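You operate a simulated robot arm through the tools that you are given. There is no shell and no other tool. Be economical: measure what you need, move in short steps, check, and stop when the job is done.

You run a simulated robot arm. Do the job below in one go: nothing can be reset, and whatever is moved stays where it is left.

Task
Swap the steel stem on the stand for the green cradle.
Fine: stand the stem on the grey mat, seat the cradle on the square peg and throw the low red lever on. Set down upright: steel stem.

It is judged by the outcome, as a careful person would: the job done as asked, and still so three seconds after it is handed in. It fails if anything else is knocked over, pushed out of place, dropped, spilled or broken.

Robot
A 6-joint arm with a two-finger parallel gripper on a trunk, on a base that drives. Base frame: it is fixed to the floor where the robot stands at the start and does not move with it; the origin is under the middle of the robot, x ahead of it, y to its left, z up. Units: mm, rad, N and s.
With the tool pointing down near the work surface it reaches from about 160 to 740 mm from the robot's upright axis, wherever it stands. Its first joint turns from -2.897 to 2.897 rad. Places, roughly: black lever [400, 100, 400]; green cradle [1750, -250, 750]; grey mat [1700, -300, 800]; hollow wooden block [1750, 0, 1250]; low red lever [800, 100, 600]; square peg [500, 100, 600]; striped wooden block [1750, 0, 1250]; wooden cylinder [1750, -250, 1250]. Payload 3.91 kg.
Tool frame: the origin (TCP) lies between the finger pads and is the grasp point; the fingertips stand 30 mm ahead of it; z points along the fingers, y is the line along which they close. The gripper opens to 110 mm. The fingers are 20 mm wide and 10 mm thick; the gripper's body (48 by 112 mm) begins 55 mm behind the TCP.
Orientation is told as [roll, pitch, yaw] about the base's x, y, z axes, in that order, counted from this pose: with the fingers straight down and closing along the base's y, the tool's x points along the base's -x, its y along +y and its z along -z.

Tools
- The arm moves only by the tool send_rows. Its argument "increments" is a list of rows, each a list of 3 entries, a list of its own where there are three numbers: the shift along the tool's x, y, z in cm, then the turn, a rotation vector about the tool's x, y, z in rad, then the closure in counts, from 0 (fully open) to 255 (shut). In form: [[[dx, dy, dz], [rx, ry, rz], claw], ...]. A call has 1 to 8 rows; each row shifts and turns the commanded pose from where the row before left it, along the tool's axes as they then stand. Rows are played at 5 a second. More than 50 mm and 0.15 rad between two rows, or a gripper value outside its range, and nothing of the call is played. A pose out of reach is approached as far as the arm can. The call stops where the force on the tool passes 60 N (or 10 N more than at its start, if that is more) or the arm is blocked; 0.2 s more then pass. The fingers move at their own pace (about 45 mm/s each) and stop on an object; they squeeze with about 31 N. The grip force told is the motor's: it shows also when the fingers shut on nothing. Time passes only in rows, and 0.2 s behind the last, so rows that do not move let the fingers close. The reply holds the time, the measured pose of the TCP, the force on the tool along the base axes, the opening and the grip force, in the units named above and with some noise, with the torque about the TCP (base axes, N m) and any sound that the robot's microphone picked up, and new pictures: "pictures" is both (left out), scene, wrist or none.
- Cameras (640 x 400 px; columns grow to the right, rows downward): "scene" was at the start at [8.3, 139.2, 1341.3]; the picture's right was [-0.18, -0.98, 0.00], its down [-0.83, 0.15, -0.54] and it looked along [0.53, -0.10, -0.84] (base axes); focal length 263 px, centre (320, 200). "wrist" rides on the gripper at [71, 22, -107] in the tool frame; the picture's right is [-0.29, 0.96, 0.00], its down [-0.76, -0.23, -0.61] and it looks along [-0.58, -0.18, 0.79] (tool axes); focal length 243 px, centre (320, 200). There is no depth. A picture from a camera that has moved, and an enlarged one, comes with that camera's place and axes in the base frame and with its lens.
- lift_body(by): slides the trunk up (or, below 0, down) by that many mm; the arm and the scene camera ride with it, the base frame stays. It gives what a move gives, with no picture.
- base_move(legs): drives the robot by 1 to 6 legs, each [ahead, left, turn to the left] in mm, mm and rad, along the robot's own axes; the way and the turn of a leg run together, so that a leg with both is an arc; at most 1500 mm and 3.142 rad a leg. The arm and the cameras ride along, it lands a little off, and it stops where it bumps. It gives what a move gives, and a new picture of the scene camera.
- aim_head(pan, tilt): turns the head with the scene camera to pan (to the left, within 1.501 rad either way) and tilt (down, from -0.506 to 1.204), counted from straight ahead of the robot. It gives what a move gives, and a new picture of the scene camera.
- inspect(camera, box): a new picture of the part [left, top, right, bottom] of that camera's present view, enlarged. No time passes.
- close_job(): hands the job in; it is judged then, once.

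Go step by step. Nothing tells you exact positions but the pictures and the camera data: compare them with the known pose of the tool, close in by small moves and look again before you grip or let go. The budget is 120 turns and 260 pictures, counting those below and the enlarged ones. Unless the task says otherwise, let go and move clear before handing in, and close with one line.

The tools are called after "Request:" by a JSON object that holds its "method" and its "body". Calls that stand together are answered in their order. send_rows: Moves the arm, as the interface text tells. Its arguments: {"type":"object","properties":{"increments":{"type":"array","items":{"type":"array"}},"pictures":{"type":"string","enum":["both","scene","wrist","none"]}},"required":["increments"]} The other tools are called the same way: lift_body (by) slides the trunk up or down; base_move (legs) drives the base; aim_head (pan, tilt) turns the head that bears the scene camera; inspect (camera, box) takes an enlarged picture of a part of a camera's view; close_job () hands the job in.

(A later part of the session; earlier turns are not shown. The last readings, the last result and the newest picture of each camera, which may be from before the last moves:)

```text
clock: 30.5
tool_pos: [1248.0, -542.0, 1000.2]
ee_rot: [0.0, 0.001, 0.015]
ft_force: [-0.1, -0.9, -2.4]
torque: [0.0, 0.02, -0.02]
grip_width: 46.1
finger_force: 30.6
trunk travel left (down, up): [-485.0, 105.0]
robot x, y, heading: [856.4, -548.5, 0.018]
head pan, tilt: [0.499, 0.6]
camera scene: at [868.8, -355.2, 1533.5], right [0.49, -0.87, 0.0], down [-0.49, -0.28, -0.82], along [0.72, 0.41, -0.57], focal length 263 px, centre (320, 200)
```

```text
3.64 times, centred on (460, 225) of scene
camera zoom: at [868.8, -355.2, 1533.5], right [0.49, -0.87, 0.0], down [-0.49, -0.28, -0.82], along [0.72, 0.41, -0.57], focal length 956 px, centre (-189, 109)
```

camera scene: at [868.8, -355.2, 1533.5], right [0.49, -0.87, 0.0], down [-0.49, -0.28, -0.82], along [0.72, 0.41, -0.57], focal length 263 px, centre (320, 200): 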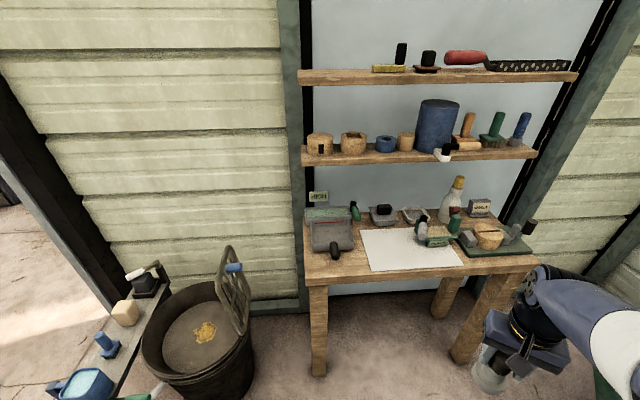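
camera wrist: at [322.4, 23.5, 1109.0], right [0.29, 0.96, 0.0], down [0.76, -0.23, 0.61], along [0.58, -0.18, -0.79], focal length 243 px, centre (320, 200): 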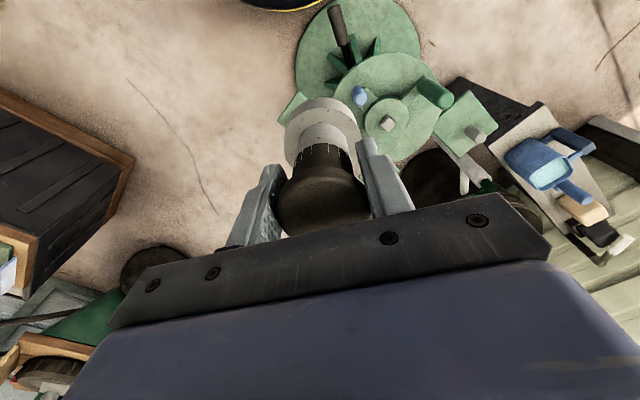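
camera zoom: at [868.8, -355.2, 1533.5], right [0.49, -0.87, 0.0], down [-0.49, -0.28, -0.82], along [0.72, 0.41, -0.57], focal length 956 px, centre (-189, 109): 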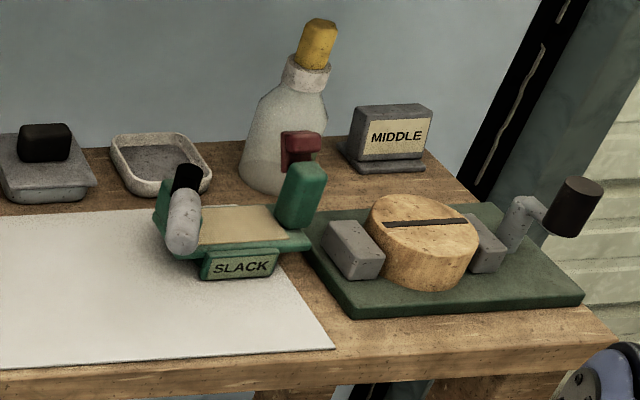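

Table is turned ~33°; mat is about (1687,-284,800), its right-back part occupied by the green cradle (~(1770,-373)). I'll drive to face the table squarely with ~560 mm reach.

Request:
{"method": "base_move", "body": {"legs": [[373, -68, 0], [0, 0, 0.557]]}}

Request:
{"method": "aim_head", "body": {"pan": 0.05, "tilt": 0.8}}

```text
clock: 34.5
tool_pos: [1559.5, -396.6, 1000.7]
ee_rot: [0.0, 0.001, 0.576]
ft_force: [-0.8, 0.5, -2.8]
torque: [-0.03, 0.01, -0.01]
grip_width: 46.1
finger_force: 30.7
trunk travel left (down, up): [-485.0, 105.0]
robot x, y, heading: [1228.7, -612.2, 0.576]
head pan, tilt: [0.499, 0.6]
camera scene: at [1138.5, -439.5, 1533.5], right [0.88, -0.48, 0.0], down [-0.27, -0.5, -0.83], along [0.39, 0.72, -0.57], focal length 263 px, centre (320, 200)
```

scene: 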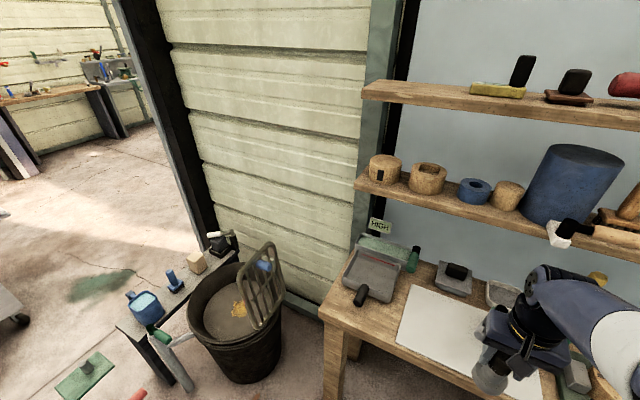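

```text
clock: 35.4
tool_pos: [1559.6, -397.1, 999.5]
ee_rot: [0.001, 0.0, 0.573]
ft_force: [-0.3, 0.1, -2.4]
torque: [0.04, -0.02, 0.02]
grip_width: 46.2
finger_force: 31.0
trunk travel left (down, up): [-485.0, 105.0]
robot x, y, heading: [1229.2, -614.1, 0.574]
head pan, tilt: [0.051, 0.799]
camera scene: at [1161.7, -469.9, 1516.6], right [0.58, -0.81, 0.0], down [-0.58, -0.42, -0.7], along [0.57, 0.41, -0.72], focal length 263 px, centre (320, 200)
```

scene: 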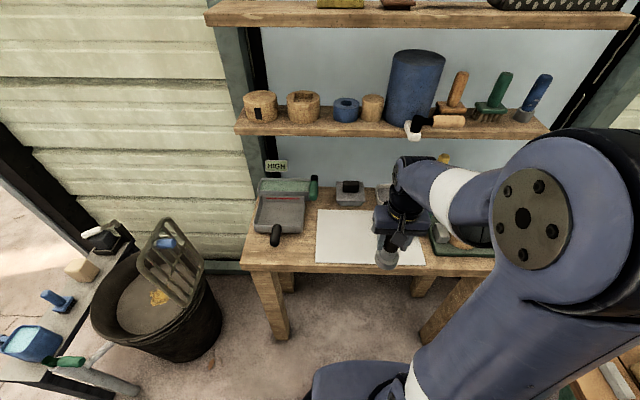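

Mat corners confirm. Moving the stem over the free left half of the mat (target ≈ (1632,-237)).

Request:
{"method": "send_rows", "body": {"increments": [[[-2.1, 1.4, 0], [0, 0, 0], 255], [[-2.1, 1.4, 0], [0, 0, 0], 255], [[-2.1, 1.4, 0], [0, 0, 0], 255], [[-2.1, 1.4, 0], [0, 0, 0], 255], [[-2.1, 1.3, 0], [0, 0, 0], 255], [[-2.1, 1.3, 0], [0, 0, 0], 255], [[-2.1, 1.3, 0], [0, 0, 0], 255], [[0, 0, 2], [0, 0, 0], 255]], "pictures": "none"}}

Request:
{"method": "send_rows", "body": {"increments": [[[0, 0, 2], [0, 0, 0], 255], [[0, 0, 2], [0, 0, 0], 255], [[0, 0, 1.5], [0, 0, 0], 255], [[0, 0, 0], [0, 0, 0], 255]]}}

Request:
{"method": "inspect", "body": {"camera": "scene", "box": [300, 170, 460, 280]}}

```text
clock: 37.2
tool_pos: [1631.2, -238.3, 979.7]
ee_rot: [0.0, 0.0, 0.576]
ft_force: [-0.1, 0.1, -1.9]
torque: [-0.04, 0.02, 0.03]
grip_width: 46.2
finger_force: 31.6
trunk travel left (down, up): [-485.0, 105.0]
robot x, y, heading: [1230.2, -612.7, 0.579]
head pan, tilt: [0.051, 0.799]
```

```text
clock: 38.2
tool_pos: [1631.3, -236.6, 925.3]
ee_rot: [0.001, 0.001, 0.575]
ft_force: [-2.2, 1.5, 1.3]
torque: [-0.1, -0.07, 0.0]
grip_width: 45.9
finger_force: 31.7
trunk travel left (down, up): [-485.0, 105.0]
robot x, y, heading: [1228.5, -609.7, 0.574]
head pan, tilt: [0.051, 0.799]
camera scene: at [1161.4, -469.8, 1516.6], right [0.58, -0.81, 0.0], down [-0.58, -0.42, -0.7], along [0.57, 0.41, -0.72], focal length 263 px, centre (320, 200)
camera wrist: at [1559.4, -258.0, 1034.3], right [-0.28, 0.96, 0.0], down [0.76, 0.22, 0.61], along [0.58, 0.17, -0.79], focal length 243 px, centre (320, 200)
```

scene: 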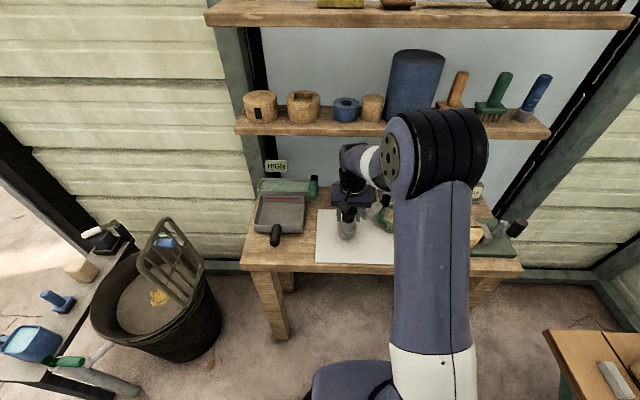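
wrist: 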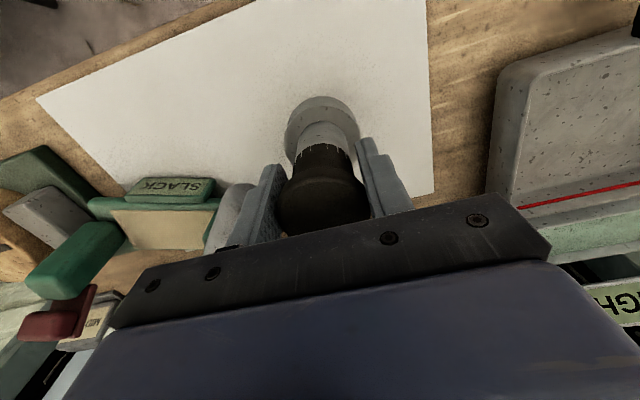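

```text
3.64 times, centred on (380, 225) of scene
camera zoom: at [1161.4, -469.8, 1516.6], right [0.58, -0.81, 0.0], down [-0.58, -0.42, -0.7], along [0.57, 0.41, -0.72], focal length 956 px, centre (102, 109)
```

zoom: 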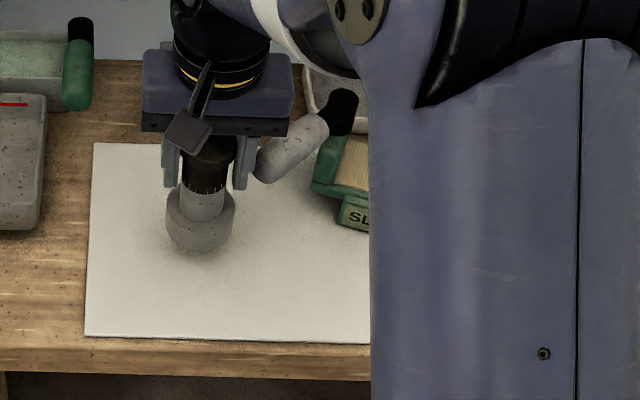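

The force hints at a light touch — probably the right finger near the cradle's grey handle. I'll back off leftwards and recheck.

Request:
{"method": "send_rows", "body": {"increments": [[[0, 0.5, -0.3], [0, 0, 0], 255], [[0, 1.5, 0], [0, 0, 0], 255], [[0, 1.5, 0], [0, 0, 0], 255], [[0, 0, 0], [0, 0, 0], 255]], "pictures": "wrist"}}

Request:
{"method": "inspect", "body": {"camera": "scene", "box": [300, 170, 400, 280]}}

Request:
{"method": "inspect", "body": {"camera": "wrist", "box": [0, 90, 420, 340]}}

```text
clock: 39.2
tool_pos: [1613.0, -206.4, 929.4]
ee_rot: [0.002, -0.001, 0.574]
ft_force: [-0.5, 0.4, -2.4]
torque: [0.01, 0.02, -0.04]
grip_width: 46.1
finger_force: 31.2
trunk travel left (down, up): [-485.0, 105.0]
robot x, y, heading: [1229.0, -612.3, 0.575]
head pan, tilt: [0.051, 0.799]
camera wrist: at [1541.4, -228.2, 1037.1], right [-0.28, 0.96, 0.0], down [0.76, 0.22, 0.61], along [0.58, 0.17, -0.79], focal length 243 px, centre (320, 200)
```

wrist: 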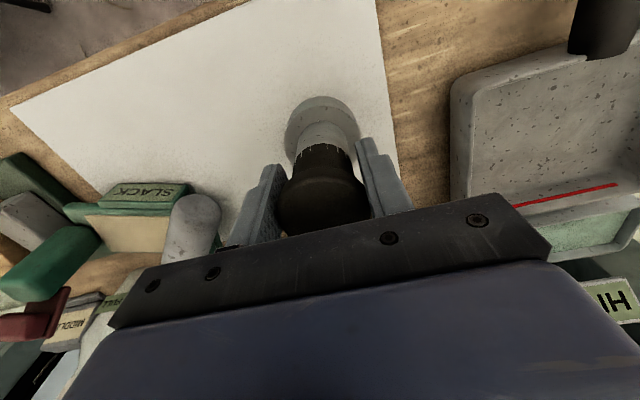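

```text
3.64 times, centred on (350, 225) of scene
camera zoom: at [1161.7, -469.8, 1516.6], right [0.58, -0.81, 0.0], down [-0.58, -0.42, -0.7], along [0.57, 0.41, -0.72], focal length 956 px, centre (211, 109)
```

zoom: 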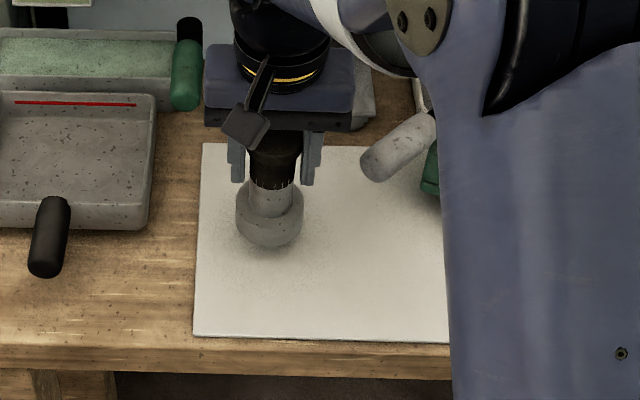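

```text
1.52 times, centred on (210, 215) of wrist
camera zoom: at [1541.4, -228.2, 1037.1], right [-0.28, 0.96, 0.0], down [0.76, 0.22, 0.61], along [0.58, 0.17, -0.79], focal length 370 px, centre (488, 177)
```

zoom: 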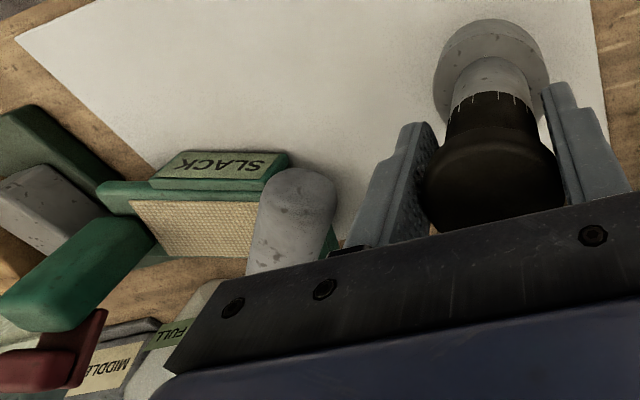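

The touch is released and the cradle looks undisturbed. I'll shift toward the mat's front-left to keep away from the handle, then descend in small steps.

Request:
{"method": "send_rows", "body": {"increments": [[[1.5, 0, 0], [0, 0, 0], 255], [[1.5, 0, 0], [0, 0, 0], 255], [[0, 0, 1.5], [0, 0, 0], 255], [[0, 0, 1], [0, 0, 0], 255], [[0, 0, 0], [0, 0, 0], 255]], "pictures": "none"}}

Request:
{"method": "send_rows", "body": {"increments": [[[0, 0, 0.4], [0, 0, 0], 255], [[0, 0, 0.4], [0, 0, 0], 255]], "pictures": "none"}}

Request:
{"method": "inspect", "body": {"camera": "scene", "box": [310, 190, 390, 280]}}

```text
clock: 40.4
tool_pos: [1587.2, -222.7, 903.7]
ee_rot: [-0.001, 0.0, 0.574]
ft_force: [0.4, -0.7, -3.0]
torque: [0.03, 0.01, -0.04]
grip_width: 46.1
finger_force: 30.9
trunk travel left (down, up): [-485.0, 105.0]
robot x, y, heading: [1231.5, -611.3, 0.573]
head pan, tilt: [0.051, 0.799]
```

```text
clock: 41.0
tool_pos: [1586.3, -224.0, 897.4]
ee_rot: [0.002, -0.005, 0.572]
ft_force: [-0.8, -1.6, 24.5]
torque: [-0.46, 0.5, -0.04]
grip_width: 46.1
finger_force: 30.7
trunk travel left (down, up): [-485.0, 105.0]
robot x, y, heading: [1227.5, -610.9, 0.574]
head pan, tilt: [0.051, 0.799]
```

```text
4.44 times, centred on (350, 235) of scene
camera zoom: at [1160.4, -471.4, 1517.3], right [0.58, -0.81, 0.0], down [-0.58, -0.42, -0.7], along [0.57, 0.41, -0.72], focal length 1168 px, centre (187, 44)
```

zoom: 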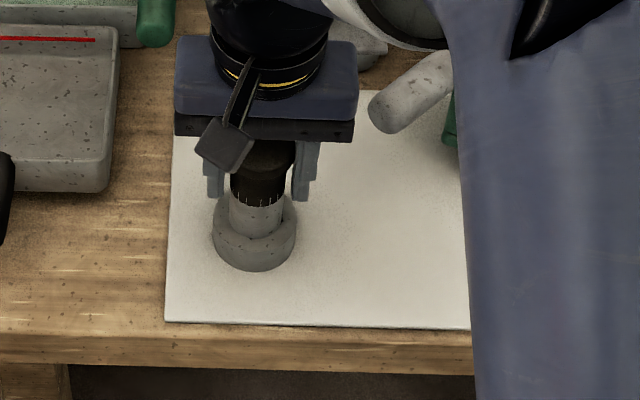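

Contact with the mat (24 N). Relieving ~1.5 mm and opening partially.

Request:
{"method": "send_rows", "body": {"increments": [[[0, 0, -0.15], [0, 0, 0], 255], [[0, 0, 0], [0, 0, 0], 255]], "pictures": "none"}}

Request:
{"method": "send_rows", "body": {"increments": [[[0, 0, 0], [0, 0, 0], 130], [[0, 0, 0], [0, 0, 0], 95], [[0, 0, 0], [0, 0, 0], 80], [[0, 0, 0], [0, 0, 0], 80]]}}

```text
clock: 41.6
tool_pos: [1586.8, -224.7, 896.5]
ee_rot: [0.0, -0.002, 0.574]
ft_force: [0.8, 2.2, 5.9]
torque: [0.45, -0.28, 0.01]
grip_width: 45.9
finger_force: 30.9
trunk travel left (down, up): [-485.0, 105.0]
robot x, y, heading: [1230.5, -613.2, 0.577]
head pan, tilt: [0.051, 0.799]
```

```text
clock: 42.6
tool_pos: [1585.9, -223.3, 896.8]
ee_rot: [0.0, 0.001, 0.574]
ft_force: [0.0, -1.1, 0.9]
torque: [0.04, -0.02, 0.02]
grip_width: 75.4
finger_force: 0.0
trunk travel left (down, up): [-485.0, 105.0]
robot x, y, heading: [1232.0, -615.9, 0.57]
head pan, tilt: [0.051, 0.799]
camera scene: at [1161.6, -470.0, 1516.6], right [0.58, -0.81, 0.0], down [-0.58, -0.42, -0.7], along [0.57, 0.41, -0.72], focal length 263 px, centre (320, 200)
camera wrist: at [1515.2, -244.8, 1005.2], right [-0.28, 0.96, 0.0], down [0.76, 0.22, 0.61], along [0.58, 0.17, -0.79], focal length 243 px, centre (320, 200)
```

scene: 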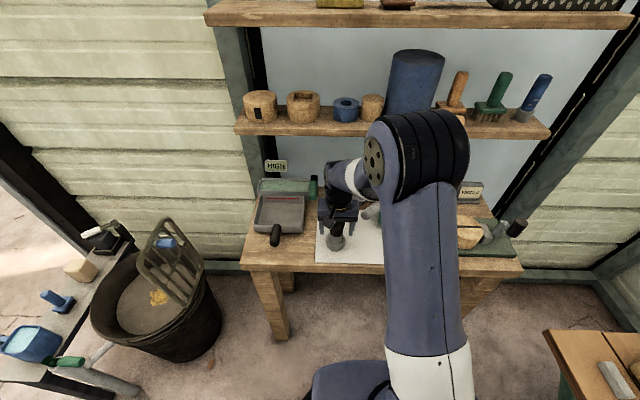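
wrist: 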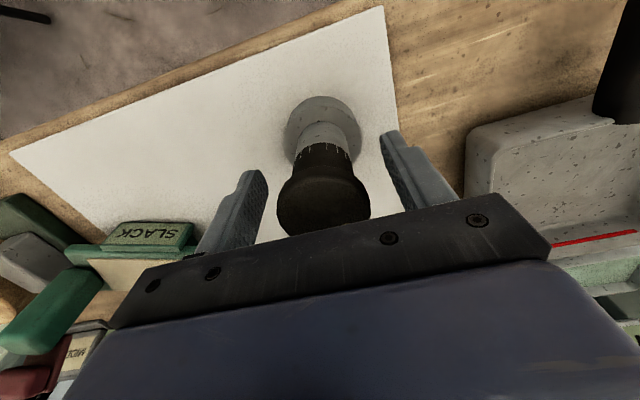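

The stem stands upright. Lifting straight up and then looking at the cradle from above.

Request:
{"method": "send_rows", "body": {"increments": [[[0, 0, -2], [0, 0, 0], 80], [[0, 0, -3], [0, 0, 0], 80], [[0, 0, -4], [0, 0, 0], 80], [[0, 0, -4], [0, 0, 0], 80], [[4, 0, -2], [0, 0, 0], 0], [[4, 0, 0], [0, 0, 0], 0], [[4, 0, 0], [0, 0, 0], 0], [[0, 0, 0], [0, 0, 0], 0]]}}

Request:
{"method": "inspect", "body": {"camera": "scene", "box": [300, 160, 540, 290]}}

```text
clock: 44.4
tool_pos: [1484.7, -293.2, 1045.3]
ee_rot: [-0.001, 0.0, 0.572]
ft_force: [-0.3, -0.5, 0.7]
torque: [0.03, -0.01, -0.01]
grip_width: 109.7
finger_force: 0.0
trunk travel left (down, up): [-485.0, 105.0]
robot x, y, heading: [1229.7, -613.2, 0.572]
head pan, tilt: [0.051, 0.799]
camera scene: at [1161.3, -470.3, 1516.6], right [0.58, -0.81, 0.0], down [-0.58, -0.42, -0.7], along [0.57, 0.41, -0.72], focal length 263 px, centre (320, 200)
camera wrist: at [1413.2, -312.5, 1154.8], right [-0.28, 0.96, 0.0], down [0.76, 0.22, 0.61], along [0.58, 0.17, -0.79], focal length 243 px, centre (320, 200)
```

scene: 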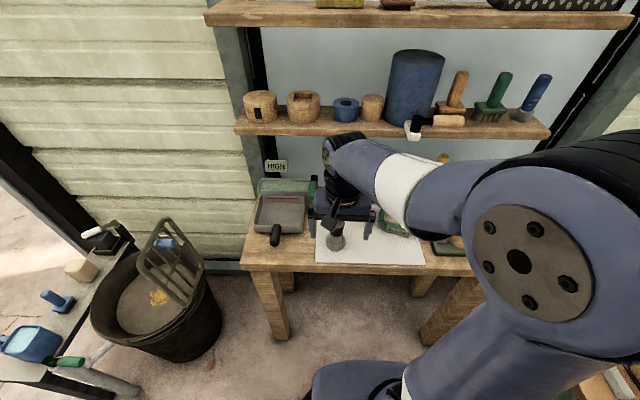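
wrist: 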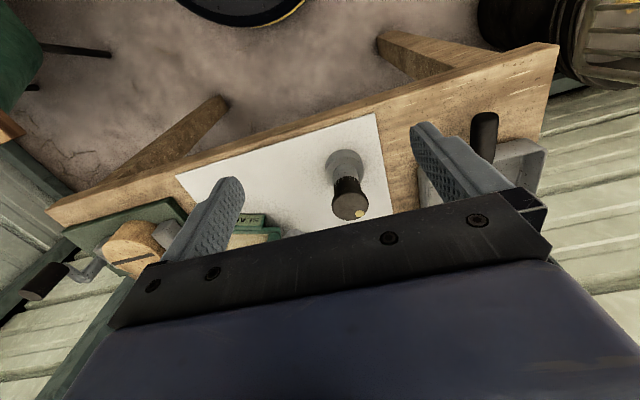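

```text
2.67 times, centred on (420, 225) of scene
camera zoom: at [1161.3, -470.3, 1516.6], right [0.58, -0.81, 0.0], down [-0.58, -0.42, -0.7], along [0.57, 0.41, -0.72], focal length 701 px, centre (53, 133)
```

zoom: 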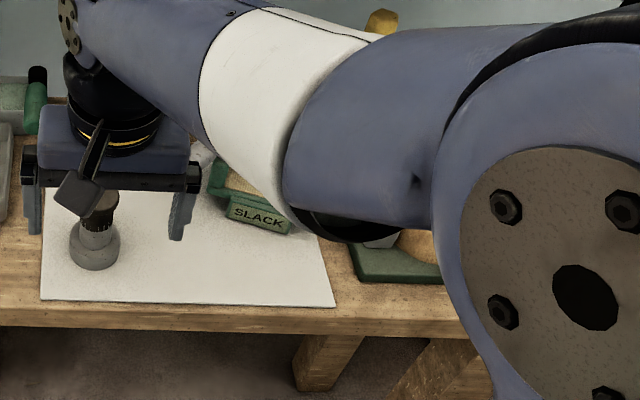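

Stem stands well on the mat. Moving the tool right to view the cradle with the wrist camera.

Request:
{"method": "send_rows", "body": {"increments": [[[-1, -4, 0], [0, 0, 0], 0], [[-1, -4, 0], [0, 0, 0], 0], [[-1, -4, 0], [0, 0, 0], 0], [[-1, -4, 0], [0, 0, 0], 0], [[-1, -4, 0], [0, 0, 0], 0], [[-3, -2, 0], [0, 0, 0], 0], [[0, 0, 0], [0, 0, 0], 0]]}}

Request:
{"method": "inspect", "body": {"camera": "wrist", "box": [180, 40, 460, 220]}}

Request:
{"method": "inspect", "body": {"camera": "scene", "box": [300, 160, 500, 280]}}

```text
clock: 46.0
tool_pos: [1673.6, -433.6, 1046.0]
ee_rot: [0.0, 0.0, 0.576]
ft_force: [0.5, 0.3, 0.0]
torque: [0.04, -0.01, 0.02]
grip_width: 110.0
finger_force: 0.1
trunk travel left (down, up): [-485.0, 105.0]
robot x, y, heading: [1230.8, -611.7, 0.571]
head pan, tilt: [0.051, 0.799]
camera scene: at [1162.1, -469.9, 1516.6], right [0.58, -0.81, 0.0], down [-0.58, -0.42, -0.7], along [0.57, 0.41, -0.72], focal length 263 px, centre (320, 200)
camera wrist: at [1602.4, -452.4, 1155.3], right [-0.28, 0.96, 0.0], down [0.76, 0.22, 0.61], along [0.58, 0.17, -0.79], focal length 243 px, centre (320, 200)
```

scene: 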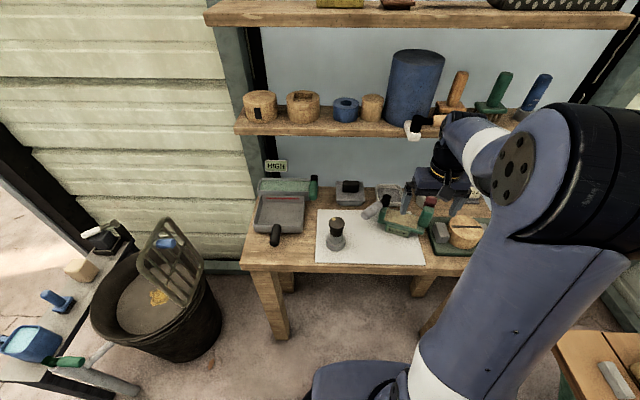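
wrist: 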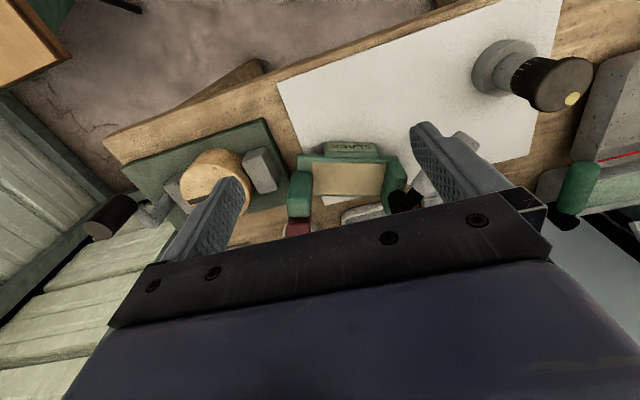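

```text
2.22 times, centred on (320, 130) of wrist
camera zoom: at [1602.4, -452.4, 1155.3], right [-0.28, 0.96, 0.0], down [0.76, 0.22, 0.61], along [0.58, 0.17, -0.79], focal length 539 px, centre (320, 356)
```

zoom: 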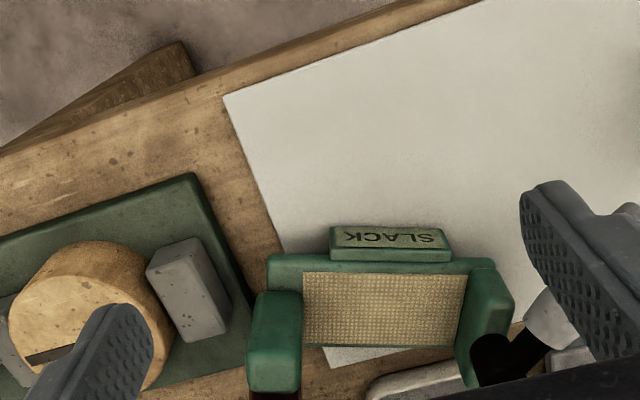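

```text
3.20 times, centred on (400, 220) of scene
camera zoom: at [1162.1, -469.9, 1516.6], right [0.58, -0.81, 0.0], down [-0.58, -0.42, -0.7], along [0.57, 0.41, -0.72], focal length 841 px, centre (64, 136)
```

zoom: 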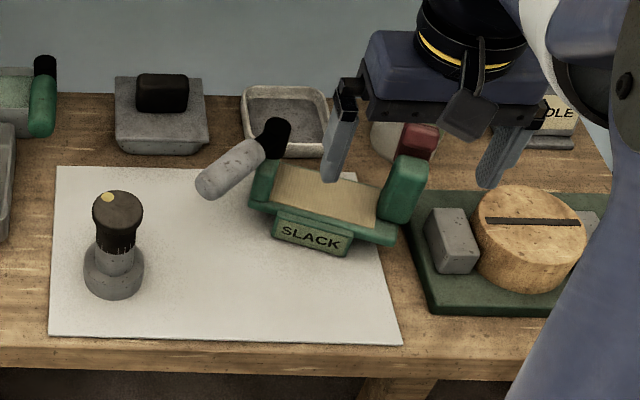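

The touch turned the cradle by ~15° on the spot; harmless since it is to be moved. I need its shape in detail to choose a grip.

Request:
{"method": "inspect", "body": {"camera": "scene", "box": [355, 180, 445, 245]}}

Request:
{"method": "send_rows", "body": {"increments": [[[4, 0, 3], [0, 0, 0], 0], [[0, 3, 4], [0, 0, 0], 0], [[0, 3, 3], [0, 0, 0], 0], [[0, 0, 0], [0, 0, 0], 0]], "pictures": "wrist"}}

Request:
{"method": "inspect", "body": {"camera": "wrist", "box": [200, 60, 440, 220]}}

```text
6.15 times, centred on (400, 212) of scene
camera zoom: at [1162.1, -469.9, 1516.6], right [0.58, -0.81, 0.0], down [-0.58, -0.42, -0.7], along [0.57, 0.41, -0.72], focal length 1618 px, centre (-172, 123)
```

zoom: 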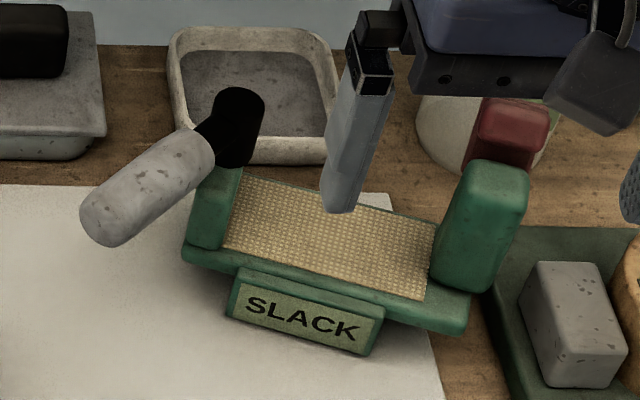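

```text
clock: 47.0
tool_pos: [1603.6, -403.0, 947.2]
ee_rot: [0.001, 0.0, 0.574]
ft_force: [-0.3, -0.3, 0.4]
torque: [-0.01, 0.01, -0.03]
grip_width: 109.9
finger_force: 0.1
trunk travel left (down, up): [-485.0, 105.0]
robot x, y, heading: [1226.9, -613.7, 0.572]
head pan, tilt: [0.051, 0.799]
camera wrist: at [1531.9, -424.0, 1056.0], right [-0.28, 0.96, 0.0], down [0.76, 0.22, 0.61], along [0.58, 0.17, -0.79], focal length 243 px, centre (320, 200)
```

wrist: 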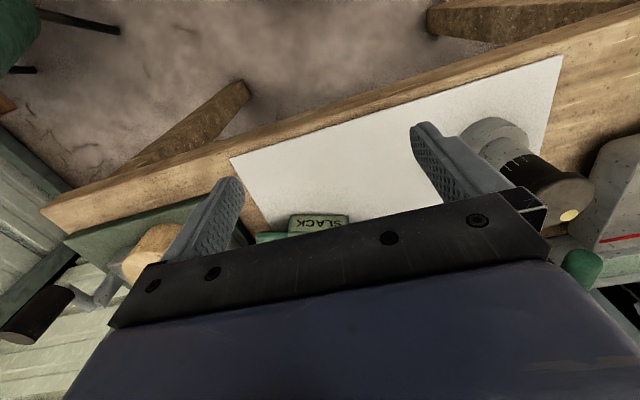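

```text
2.50 times, centred on (320, 140) of wrist
camera zoom: at [1531.9, -424.0, 1056.0], right [-0.28, 0.96, 0.0], down [0.76, 0.22, 0.61], along [0.58, 0.17, -0.79], focal length 606 px, centre (320, 350)
```

zoom: 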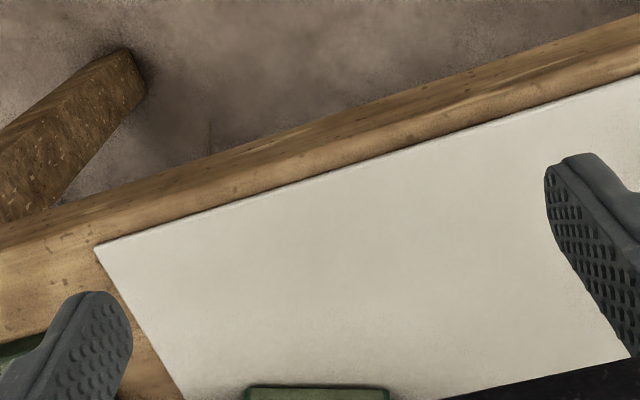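

Cradle: tray ~150 mm long, ~70 deep with a label block in front, so I'll grip it across its depth. I rotate the tool so the fingers close along the cradle's front-back axis (yaw ≈ 1.85).

Request:
{"method": "send_rows", "body": {"increments": [[[0, 0, -2], [0, 0, -0.14], 0], [[0, 0, -2], [0, 0, -0.14], 0], [[0, 0, -1], [0, 0, -0.14], 0], [[0, 0, 0], [0, 0, -0.14], 0], [[0, 0, 0], [0, 0, -0.14], 0], [[0, 0, 0], [0, 0, -0.14], 0], [[0, 0, 0], [0, 0, -0.14], 0], [[0, 0, 0], [0, 0, -0.14], 0]], "pictures": "none"}}

Request:
{"method": "send_rows", "body": {"increments": [[[0, 0, 0], [0, 0, -0.14], 0], [[0, 0, 0], [0, 0, 0], 0]]}}

```text
clock: 48.8
tool_pos: [1606.0, -401.7, 998.0]
ee_rot: [-0.002, -0.001, 1.695]
ft_force: [-1.0, -0.1, -0.3]
torque: [0.01, -0.01, -0.01]
grip_width: 110.0
finger_force: 0.0
trunk travel left (down, up): [-485.0, 105.0]
robot x, y, heading: [1227.5, -610.7, 0.573]
head pan, tilt: [0.051, 0.799]
```

```text
clock: 49.4
tool_pos: [1606.3, -401.9, 997.5]
ee_rot: [0.0, 0.001, 1.833]
ft_force: [0.0, 0.5, 0.7]
torque: [-0.03, 0.04, 0.01]
grip_width: 110.0
finger_force: 0.0
trunk travel left (down, up): [-485.0, 105.0]
robot x, y, heading: [1230.9, -608.8, 0.572]
head pan, tilt: [0.051, 0.799]
camera scene: at [1161.7, -470.1, 1516.6], right [0.58, -0.81, 0.0], down [-0.58, -0.42, -0.7], along [0.57, 0.41, -0.72], focal length 263 px, centre (320, 200)
camera wrist: at [1604.5, -476.4, 1105.7], right [-1.0, 0.03, 0.0], down [0.02, 0.79, 0.61], along [0.02, 0.61, -0.79], focal length 243 px, centre (320, 200)
```

scene: 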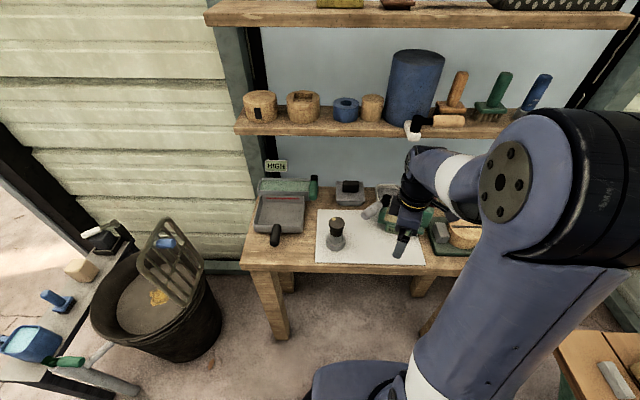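
wrist: 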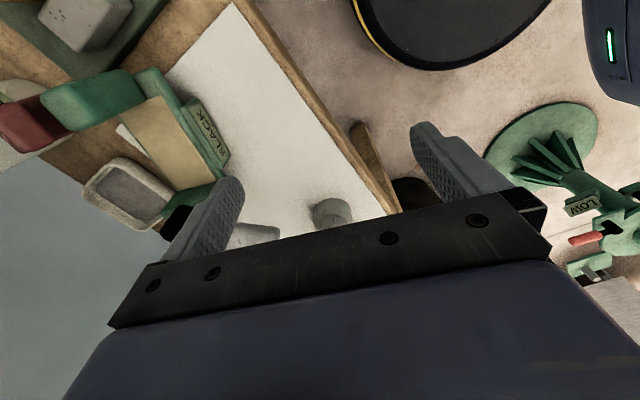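

Fingers now align with the cradle's depth axis. Zooming to check the clearance behind it.

Request:
{"method": "inspect", "body": {"camera": "wrist", "box": [0, 50, 300, 250]}}

Request:
{"method": "inspect", "body": {"camera": "wrist", "box": [470, 90, 640, 300]}}

```text
2.00 times, centred on (150, 150) of wrist
camera zoom: at [1604.5, -476.4, 1105.7], right [-1.0, 0.03, 0.0], down [0.02, 0.79, 0.61], along [0.02, 0.61, -0.79], focal length 485 px, centre (660, 300)
```

zoom: 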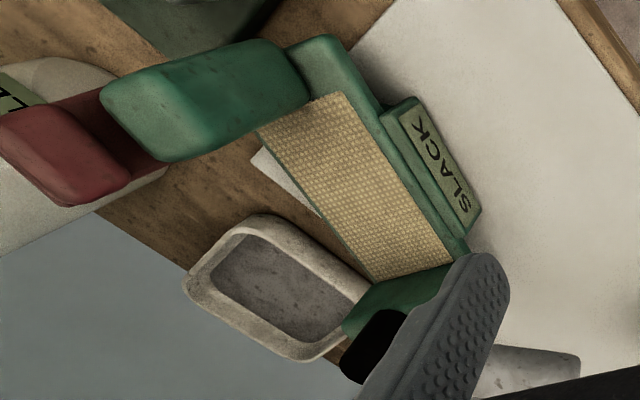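

```text
1.90 times, centred on (555, 195) of wrist
camera zoom: at [1604.5, -476.4, 1105.7], right [-1.0, 0.03, 0.0], down [0.02, 0.79, 0.61], along [0.02, 0.61, -0.79], focal length 462 px, centre (-128, 210)
```

zoom: 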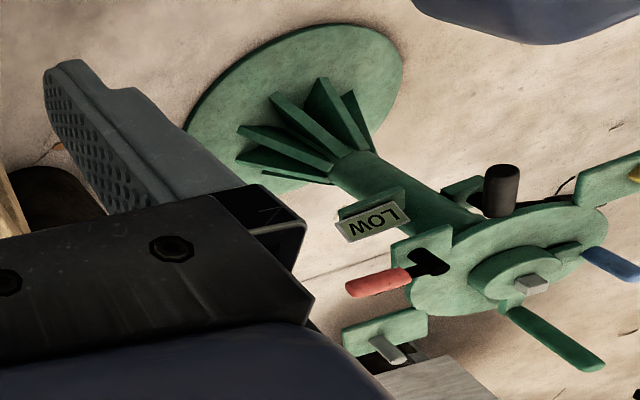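

The label under the red lever reads "LOW", confirming it. Grip target on the cradle ≈ (1786,-370); I'll lower to ~950 and approach partway, then check.

Request:
{"method": "send_rows", "body": {"increments": [[[0, 0, 4], [0, 0, 0], 0], [[0.5, -3, 0], [0, 0, 0], 0], [[0.5, -3, 0], [0, 0, 0], 0], [[0.5, -3, 0], [0, 0, 0], 0], [[0, -3, 0], [0, 0, 0], 0], [[0, 0, 0], [0, 0, 0], 0]]}}

Request:
{"method": "inspect", "body": {"camera": "wrist", "box": [80, 0, 440, 220]}}

Request:
{"method": "inspect", "body": {"camera": "scene", "box": [320, 100, 500, 260]}}

```text
clock: 50.8
tool_pos: [1726.5, -388.2, 959.3]
ee_rot: [0.0, 0.0, 1.833]
ft_force: [-0.1, 0.5, 0.6]
torque: [-0.01, 0.0, 0.03]
grip_width: 109.8
finger_force: 0.1
trunk travel left (down, up): [-485.0, 105.0]
robot x, y, heading: [1231.3, -612.8, 0.576]
head pan, tilt: [0.051, 0.799]
camera scene: at [1162.0, -470.0, 1516.6], right [0.58, -0.81, 0.0], down [-0.58, -0.42, -0.7], along [0.57, 0.41, -0.72], focal length 263 px, centre (320, 200)
camera wrist: at [1724.4, -461.8, 1066.2], right [-1.0, 0.03, 0.0], down [0.03, 0.79, 0.61], along [0.02, 0.61, -0.79], focal length 243 px, centre (320, 200)
```

scene: 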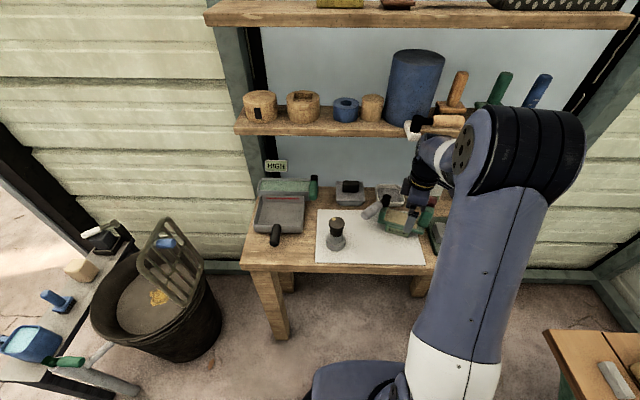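
wrist: 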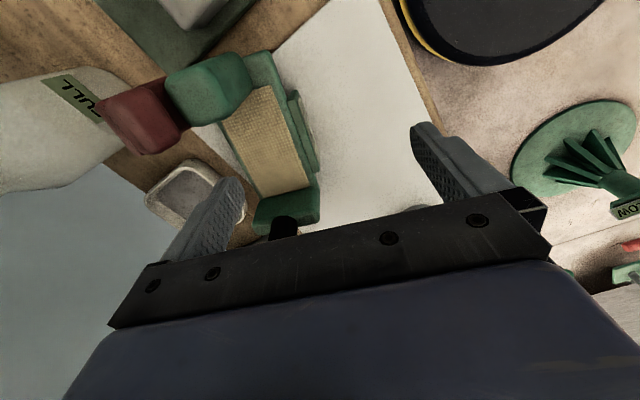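

```text
1.78 times, centred on (260, 110) of wrist
camera zoom: at [1724.4, -461.8, 1066.2], right [-1.0, 0.03, 0.0], down [0.03, 0.79, 0.61], along [0.02, 0.61, -0.79], focal length 431 px, centre (427, 360)
```

zoom: 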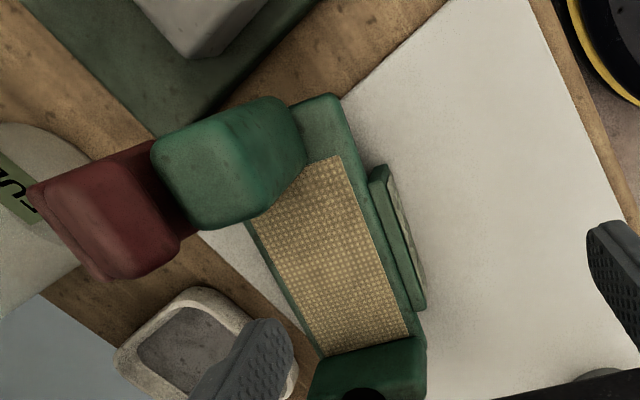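

```text
2.50 times, centred on (410, 180) of scene
camera zoom: at [1162.0, -470.0, 1516.6], right [0.58, -0.81, 0.0], down [-0.58, -0.42, -0.7], along [0.57, 0.41, -0.72], focal length 657 px, centre (95, 250)
```

zoom: 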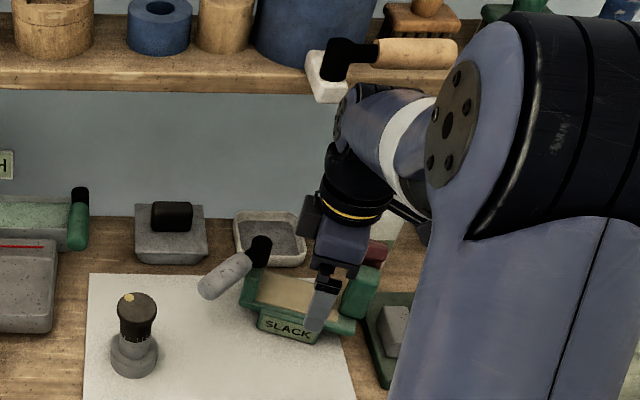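

The wrist would come very near a brush hanging off the shelf if I grip there. Instead I'll first take the cradle's right cheek with a forward-tilted tool and draw the cradle toward me, then regrip centrally. Retreat and turn the tool back.

Request:
{"method": "send_rows", "body": {"increments": [[[0, 4, -2], [0, 0, 0], 0], [[0, 4, -1], [0, 0, 0.13], 0], [[0, 2, 0], [0, 0, 0.14], 0], [[0, 0, 0], [0, 0, 0.14], 0], [[0, 0, 0], [0, 0, 0.14], 0], [[0, 0, 0], [0, 0, 0.14], 0], [[0, 0, 0], [0, 0, 0.14], 0], [[0, 0, 0], [0, 0, 0.14], 0]], "pictures": "none"}}

Request:
{"method": "send_rows", "body": {"increments": [[[0, 0, 0], [0, 0, 0.14], 0], [[0, 0, 0], [0, 0, 0.14], 0], [[0, 0, 0], [0, 0, 0.14], 0], [[0, 0, 0], [0, 0, 0.14], 0], [[0, 0, 0], [0, -0.12, 0], 0], [[0, 0, 0], [0, -0.12, 0], 0], [[0, 0, 0], [0, -0.12, 0], 110], [[0, 0, 0], [0, 0, 0], 110]]}}

```text
clock: 52.6
tool_pos: [1628.7, -408.4, 986.3]
ee_rot: [0.0, -0.001, 0.86]
ft_force: [0.5, -0.2, 0.2]
torque: [-0.03, 0.0, 0.01]
grip_width: 110.1
finger_force: 0.0
trunk travel left (down, up): [-485.0, 105.0]
robot x, y, heading: [1228.9, -613.8, 0.573]
head pan, tilt: [0.051, 0.799]
```

```text
clock: 54.4
tool_pos: [1629.5, -408.6, 987.8]
ee_rot: [0.0, -0.361, 0.304]
ft_force: [-0.9, -0.4, 0.7]
torque: [-0.04, 0.01, -0.02]
grip_width: 62.7
finger_force: 0.0
trunk travel left (down, up): [-485.0, 105.0]
robot x, y, heading: [1228.9, -612.4, 0.572]
head pan, tilt: [0.051, 0.799]
camera scene: at [1161.5, -470.1, 1516.6], right [0.58, -0.81, 0.0], down [-0.58, -0.42, -0.7], along [0.57, 0.41, -0.72], focal length 263 px, centre (320, 200)
camera wrist: at [1522.7, -419.5, 1063.7], right [-0.03, 0.99, 0.1], down [0.54, -0.07, 0.84], along [0.84, 0.08, -0.54], focal length 243 px, centre (320, 200)
```

scene: 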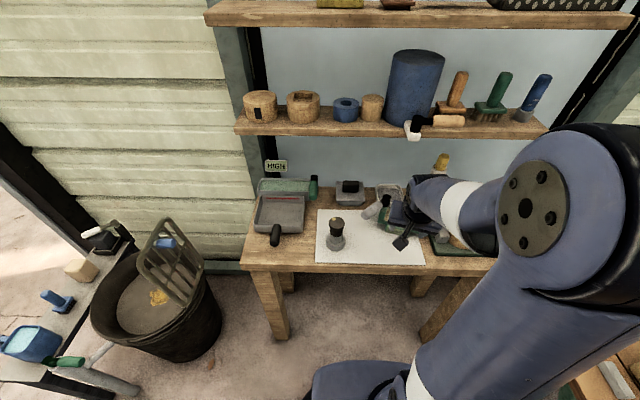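
wrist: 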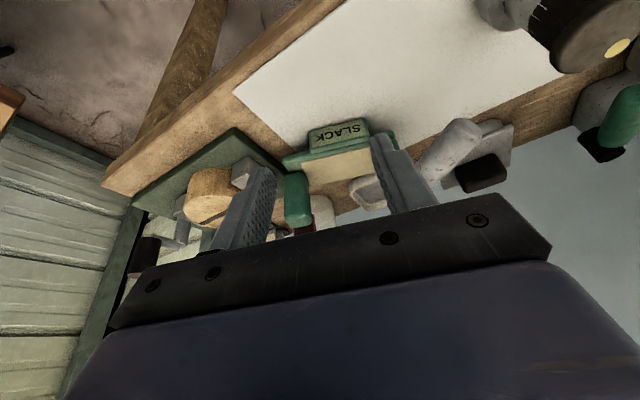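

Good view. Approaching the cheek partway and checking alignment.

Request:
{"method": "send_rows", "body": {"increments": [[[-1, -2.3, 1.5], [0, 0, 0], 110], [[-2, -2.3, 2.5], [0, 0, 0], 110], [[-2, -2.2, 2.5], [0, 0, 0], 110], [[-2, 0, 2.5], [0, 0, 0], 110], [[0, 0, 0], [0, 0, 0], 110]]}}

Request:
{"method": "inspect", "body": {"camera": "wrist", "box": [200, 80, 480, 260]}}

Request:
{"method": "inspect", "body": {"camera": "scene", "box": [350, 120, 500, 260]}}

```text
clock: 55.6
tool_pos: [1741.6, -444.5, 926.7]
ee_rot: [0.001, -0.359, 0.304]
ft_force: [0.3, 0.1, -0.1]
torque: [0.0, 0.02, -0.01]
grip_width: 62.7
finger_force: 0.0
trunk travel left (down, up): [-485.0, 105.0]
robot x, y, heading: [1230.4, -614.1, 0.578]
head pan, tilt: [0.051, 0.799]
camera scene: at [1162.0, -469.9, 1516.6], right [0.58, -0.81, 0.0], down [-0.58, -0.42, -0.7], along [0.57, 0.41, -0.72], focal length 263 px, centre (320, 200)
camera wrist: at [1635.7, -455.9, 1002.9], right [-0.03, 0.99, 0.1], down [0.54, -0.07, 0.84], along [0.84, 0.08, -0.54], focal length 243 px, centre (320, 200)
```

scene: 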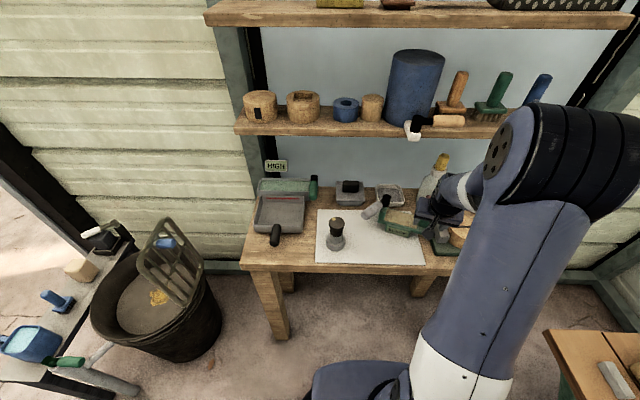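
wrist: 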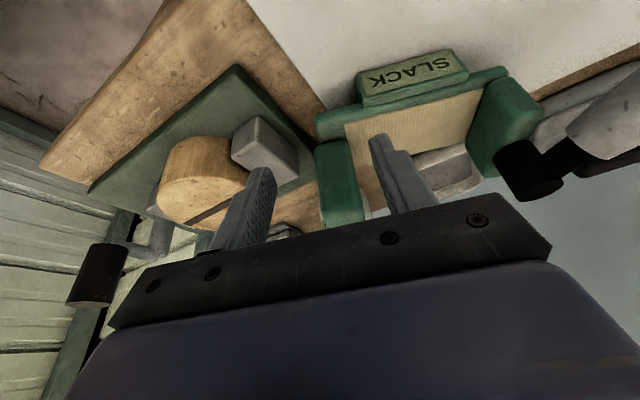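

```text
2.22 times, centred on (340, 170) of wrist
camera zoom: at [1635.7, -455.9, 1002.9], right [-0.03, 0.99, 0.1], down [0.54, -0.07, 0.84], along [0.84, 0.08, -0.54], focal length 539 px, centre (276, 267)
```

zoom: 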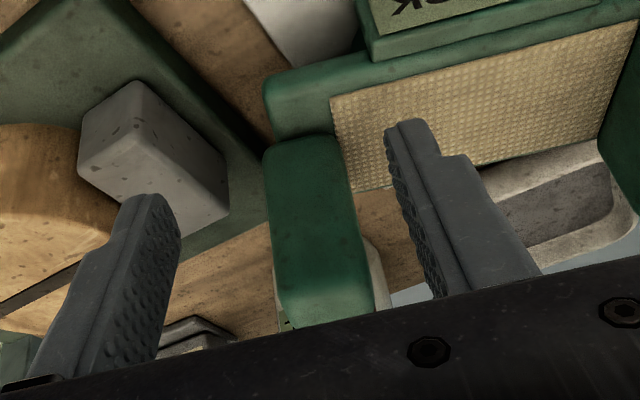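

```text
2.86 times, centred on (425, 190) of scene
camera zoom: at [1162.0, -469.9, 1516.6], right [0.58, -0.81, 0.0], down [-0.58, -0.42, -0.7], along [0.57, 0.41, -0.72], focal length 751 px, centre (20, 229)
```

zoom: 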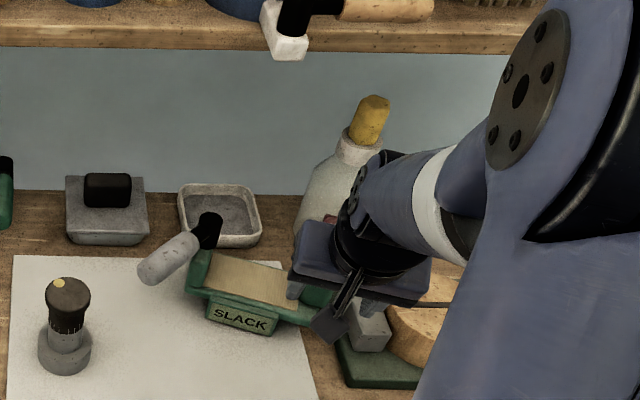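

Cheek lies along the approach line. Advancing most of the way.

Request:
{"method": "send_rows", "body": {"increments": [[[-1.3, 0, 1.2], [0, 0, 0], 110], [[-1.4, 0, 1.4], [0, 0, 0], 110], [[-1.3, 0, 1.4], [0, 0, 0], 110], [[0, 0, 0], [0, 0, 0], 110]], "pictures": "wrist"}}

Request:
{"method": "inspect", "body": {"camera": "wrist", "box": [200, 80, 480, 260]}}

Request:
{"method": "inspect", "body": {"camera": "scene", "box": [370, 150, 480, 260]}}

```text
clock: 56.6
tool_pos: [1790.1, -429.5, 903.8]
ee_rot: [0.0, -0.36, 0.303]
ft_force: [0.1, 0.7, 0.1]
torque: [-0.01, -0.02, 0.0]
grip_width: 62.6
finger_force: 0.1
trunk travel left (down, up): [-485.0, 105.0]
robot x, y, heading: [1231.7, -611.5, 0.572]
head pan, tilt: [0.051, 0.799]
camera wrist: at [1684.7, -440.4, 980.4], right [-0.03, 0.99, 0.1], down [0.54, -0.07, 0.84], along [0.84, 0.08, -0.54], focal length 243 px, centre (320, 200)
```

wrist: 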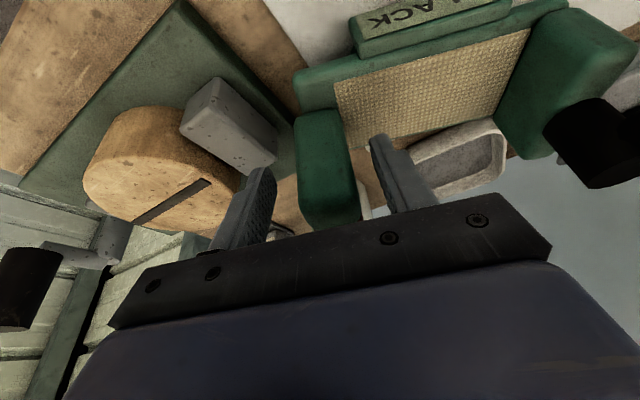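

```text
2.22 times, centred on (340, 170) of wrist
camera zoom: at [1684.7, -440.4, 980.4], right [-0.03, 0.99, 0.1], down [0.54, -0.07, 0.84], along [0.84, 0.08, -0.54], focal length 539 px, centre (276, 267)
```

zoom: 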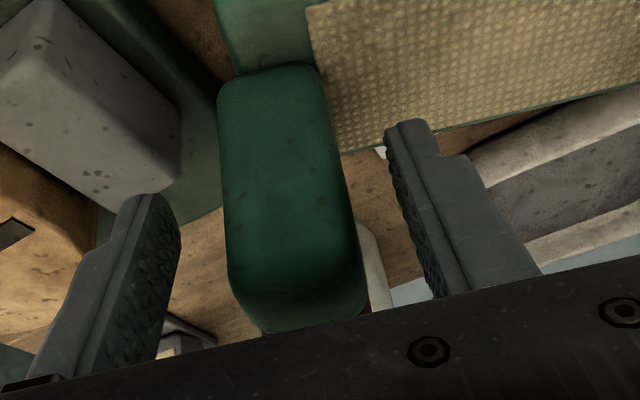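

```text
3.64 times, centred on (425, 205) of scene
camera zoom: at [1161.9, -470.0, 1516.6], right [0.58, -0.81, 0.0], down [-0.58, -0.42, -0.7], along [0.57, 0.41, -0.72], focal length 956 px, centre (-62, 182)
```

zoom: 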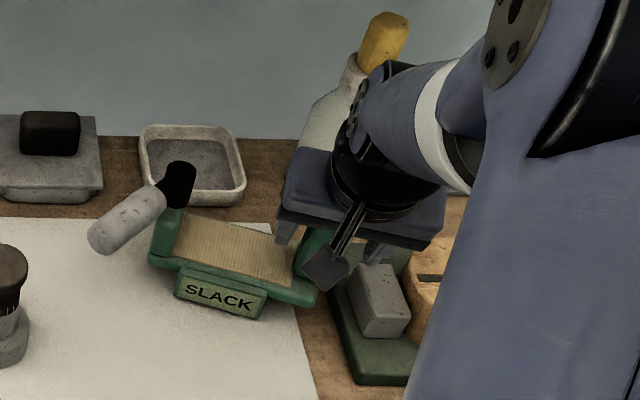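

Cheek is well centred between the fingers. Final advance and close.

Request:
{"method": "send_rows", "body": {"increments": [[[-0.7, 0, 1.1], [0, 0, 0], 110], [[-0.7, 0, 1.1], [0, 0, 0], 110], [[0, 0, 0], [0, 0, 0], 160], [[0, 0, 0], [0, 0, 0], 200], [[0, 0, 0], [0, 0, 0], 255], [[0, 0, 0], [0, 0, 0], 255]], "pictures": "wrist"}}

```text
clock: 58.0
tool_pos: [1810.1, -422.9, 889.2]
ee_rot: [-0.001, -0.361, 0.304]
ft_force: [0.5, 1.5, 1.5]
torque: [0.08, 0.13, -0.12]
grip_width: 31.7
finger_force: 31.1
trunk travel left (down, up): [-485.0, 105.0]
robot x, y, heading: [1226.5, -612.5, 0.577]
head pan, tilt: [0.051, 0.799]
camera wrist: at [1705.1, -434.1, 965.1], right [-0.03, 0.99, 0.1], down [0.54, -0.07, 0.84], along [0.84, 0.08, -0.54], focal length 243 px, centre (320, 200)
```

wrist: 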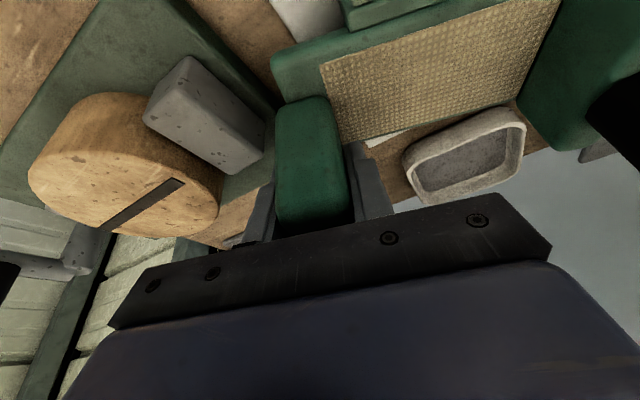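

Holding the cheek (31.7 mm). A slight 6 mm lift to feel the weight.

Request:
{"method": "send_rows", "body": {"increments": [[[-0.1, 0, -0.28], [0, 0, 0], 255], [[-0.1, 0, -0.28], [0, 0, 0], 255], [[0, 0, 0], [0, 0, 0], 255]], "pictures": "wrist"}}

Request:
{"method": "inspect", "body": {"camera": "scene", "box": [360, 160, 460, 260]}}

```text
clock: 58.8
tool_pos: [1811.3, -423.7, 893.8]
ee_rot: [0.001, -0.359, 0.302]
ft_force: [-0.5, -0.5, -3.1]
torque: [-0.23, -0.14, -0.01]
grip_width: 31.9
finger_force: 30.5
trunk travel left (down, up): [-485.0, 105.0]
robot x, y, heading: [1230.8, -610.6, 0.576]
head pan, tilt: [0.051, 0.799]
camera wrist: at [1705.1, -434.2, 971.0], right [-0.03, 0.99, 0.1], down [0.54, -0.07, 0.84], along [0.84, 0.08, -0.54], focal length 243 px, centre (320, 200)
```

wrist: 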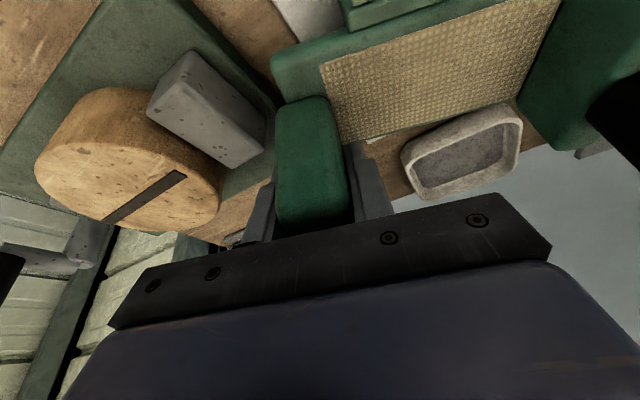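

```text
4.00 times, centred on (410, 210) of scene
camera zoom: at [1162.0, -470.0, 1516.6], right [0.58, -0.81, 0.0], down [-0.58, -0.42, -0.7], along [0.57, 0.41, -0.72], focal length 1052 px, centre (-40, 160)
```

zoom: 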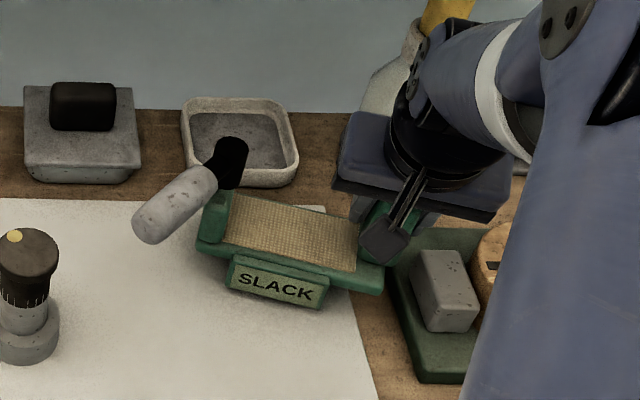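

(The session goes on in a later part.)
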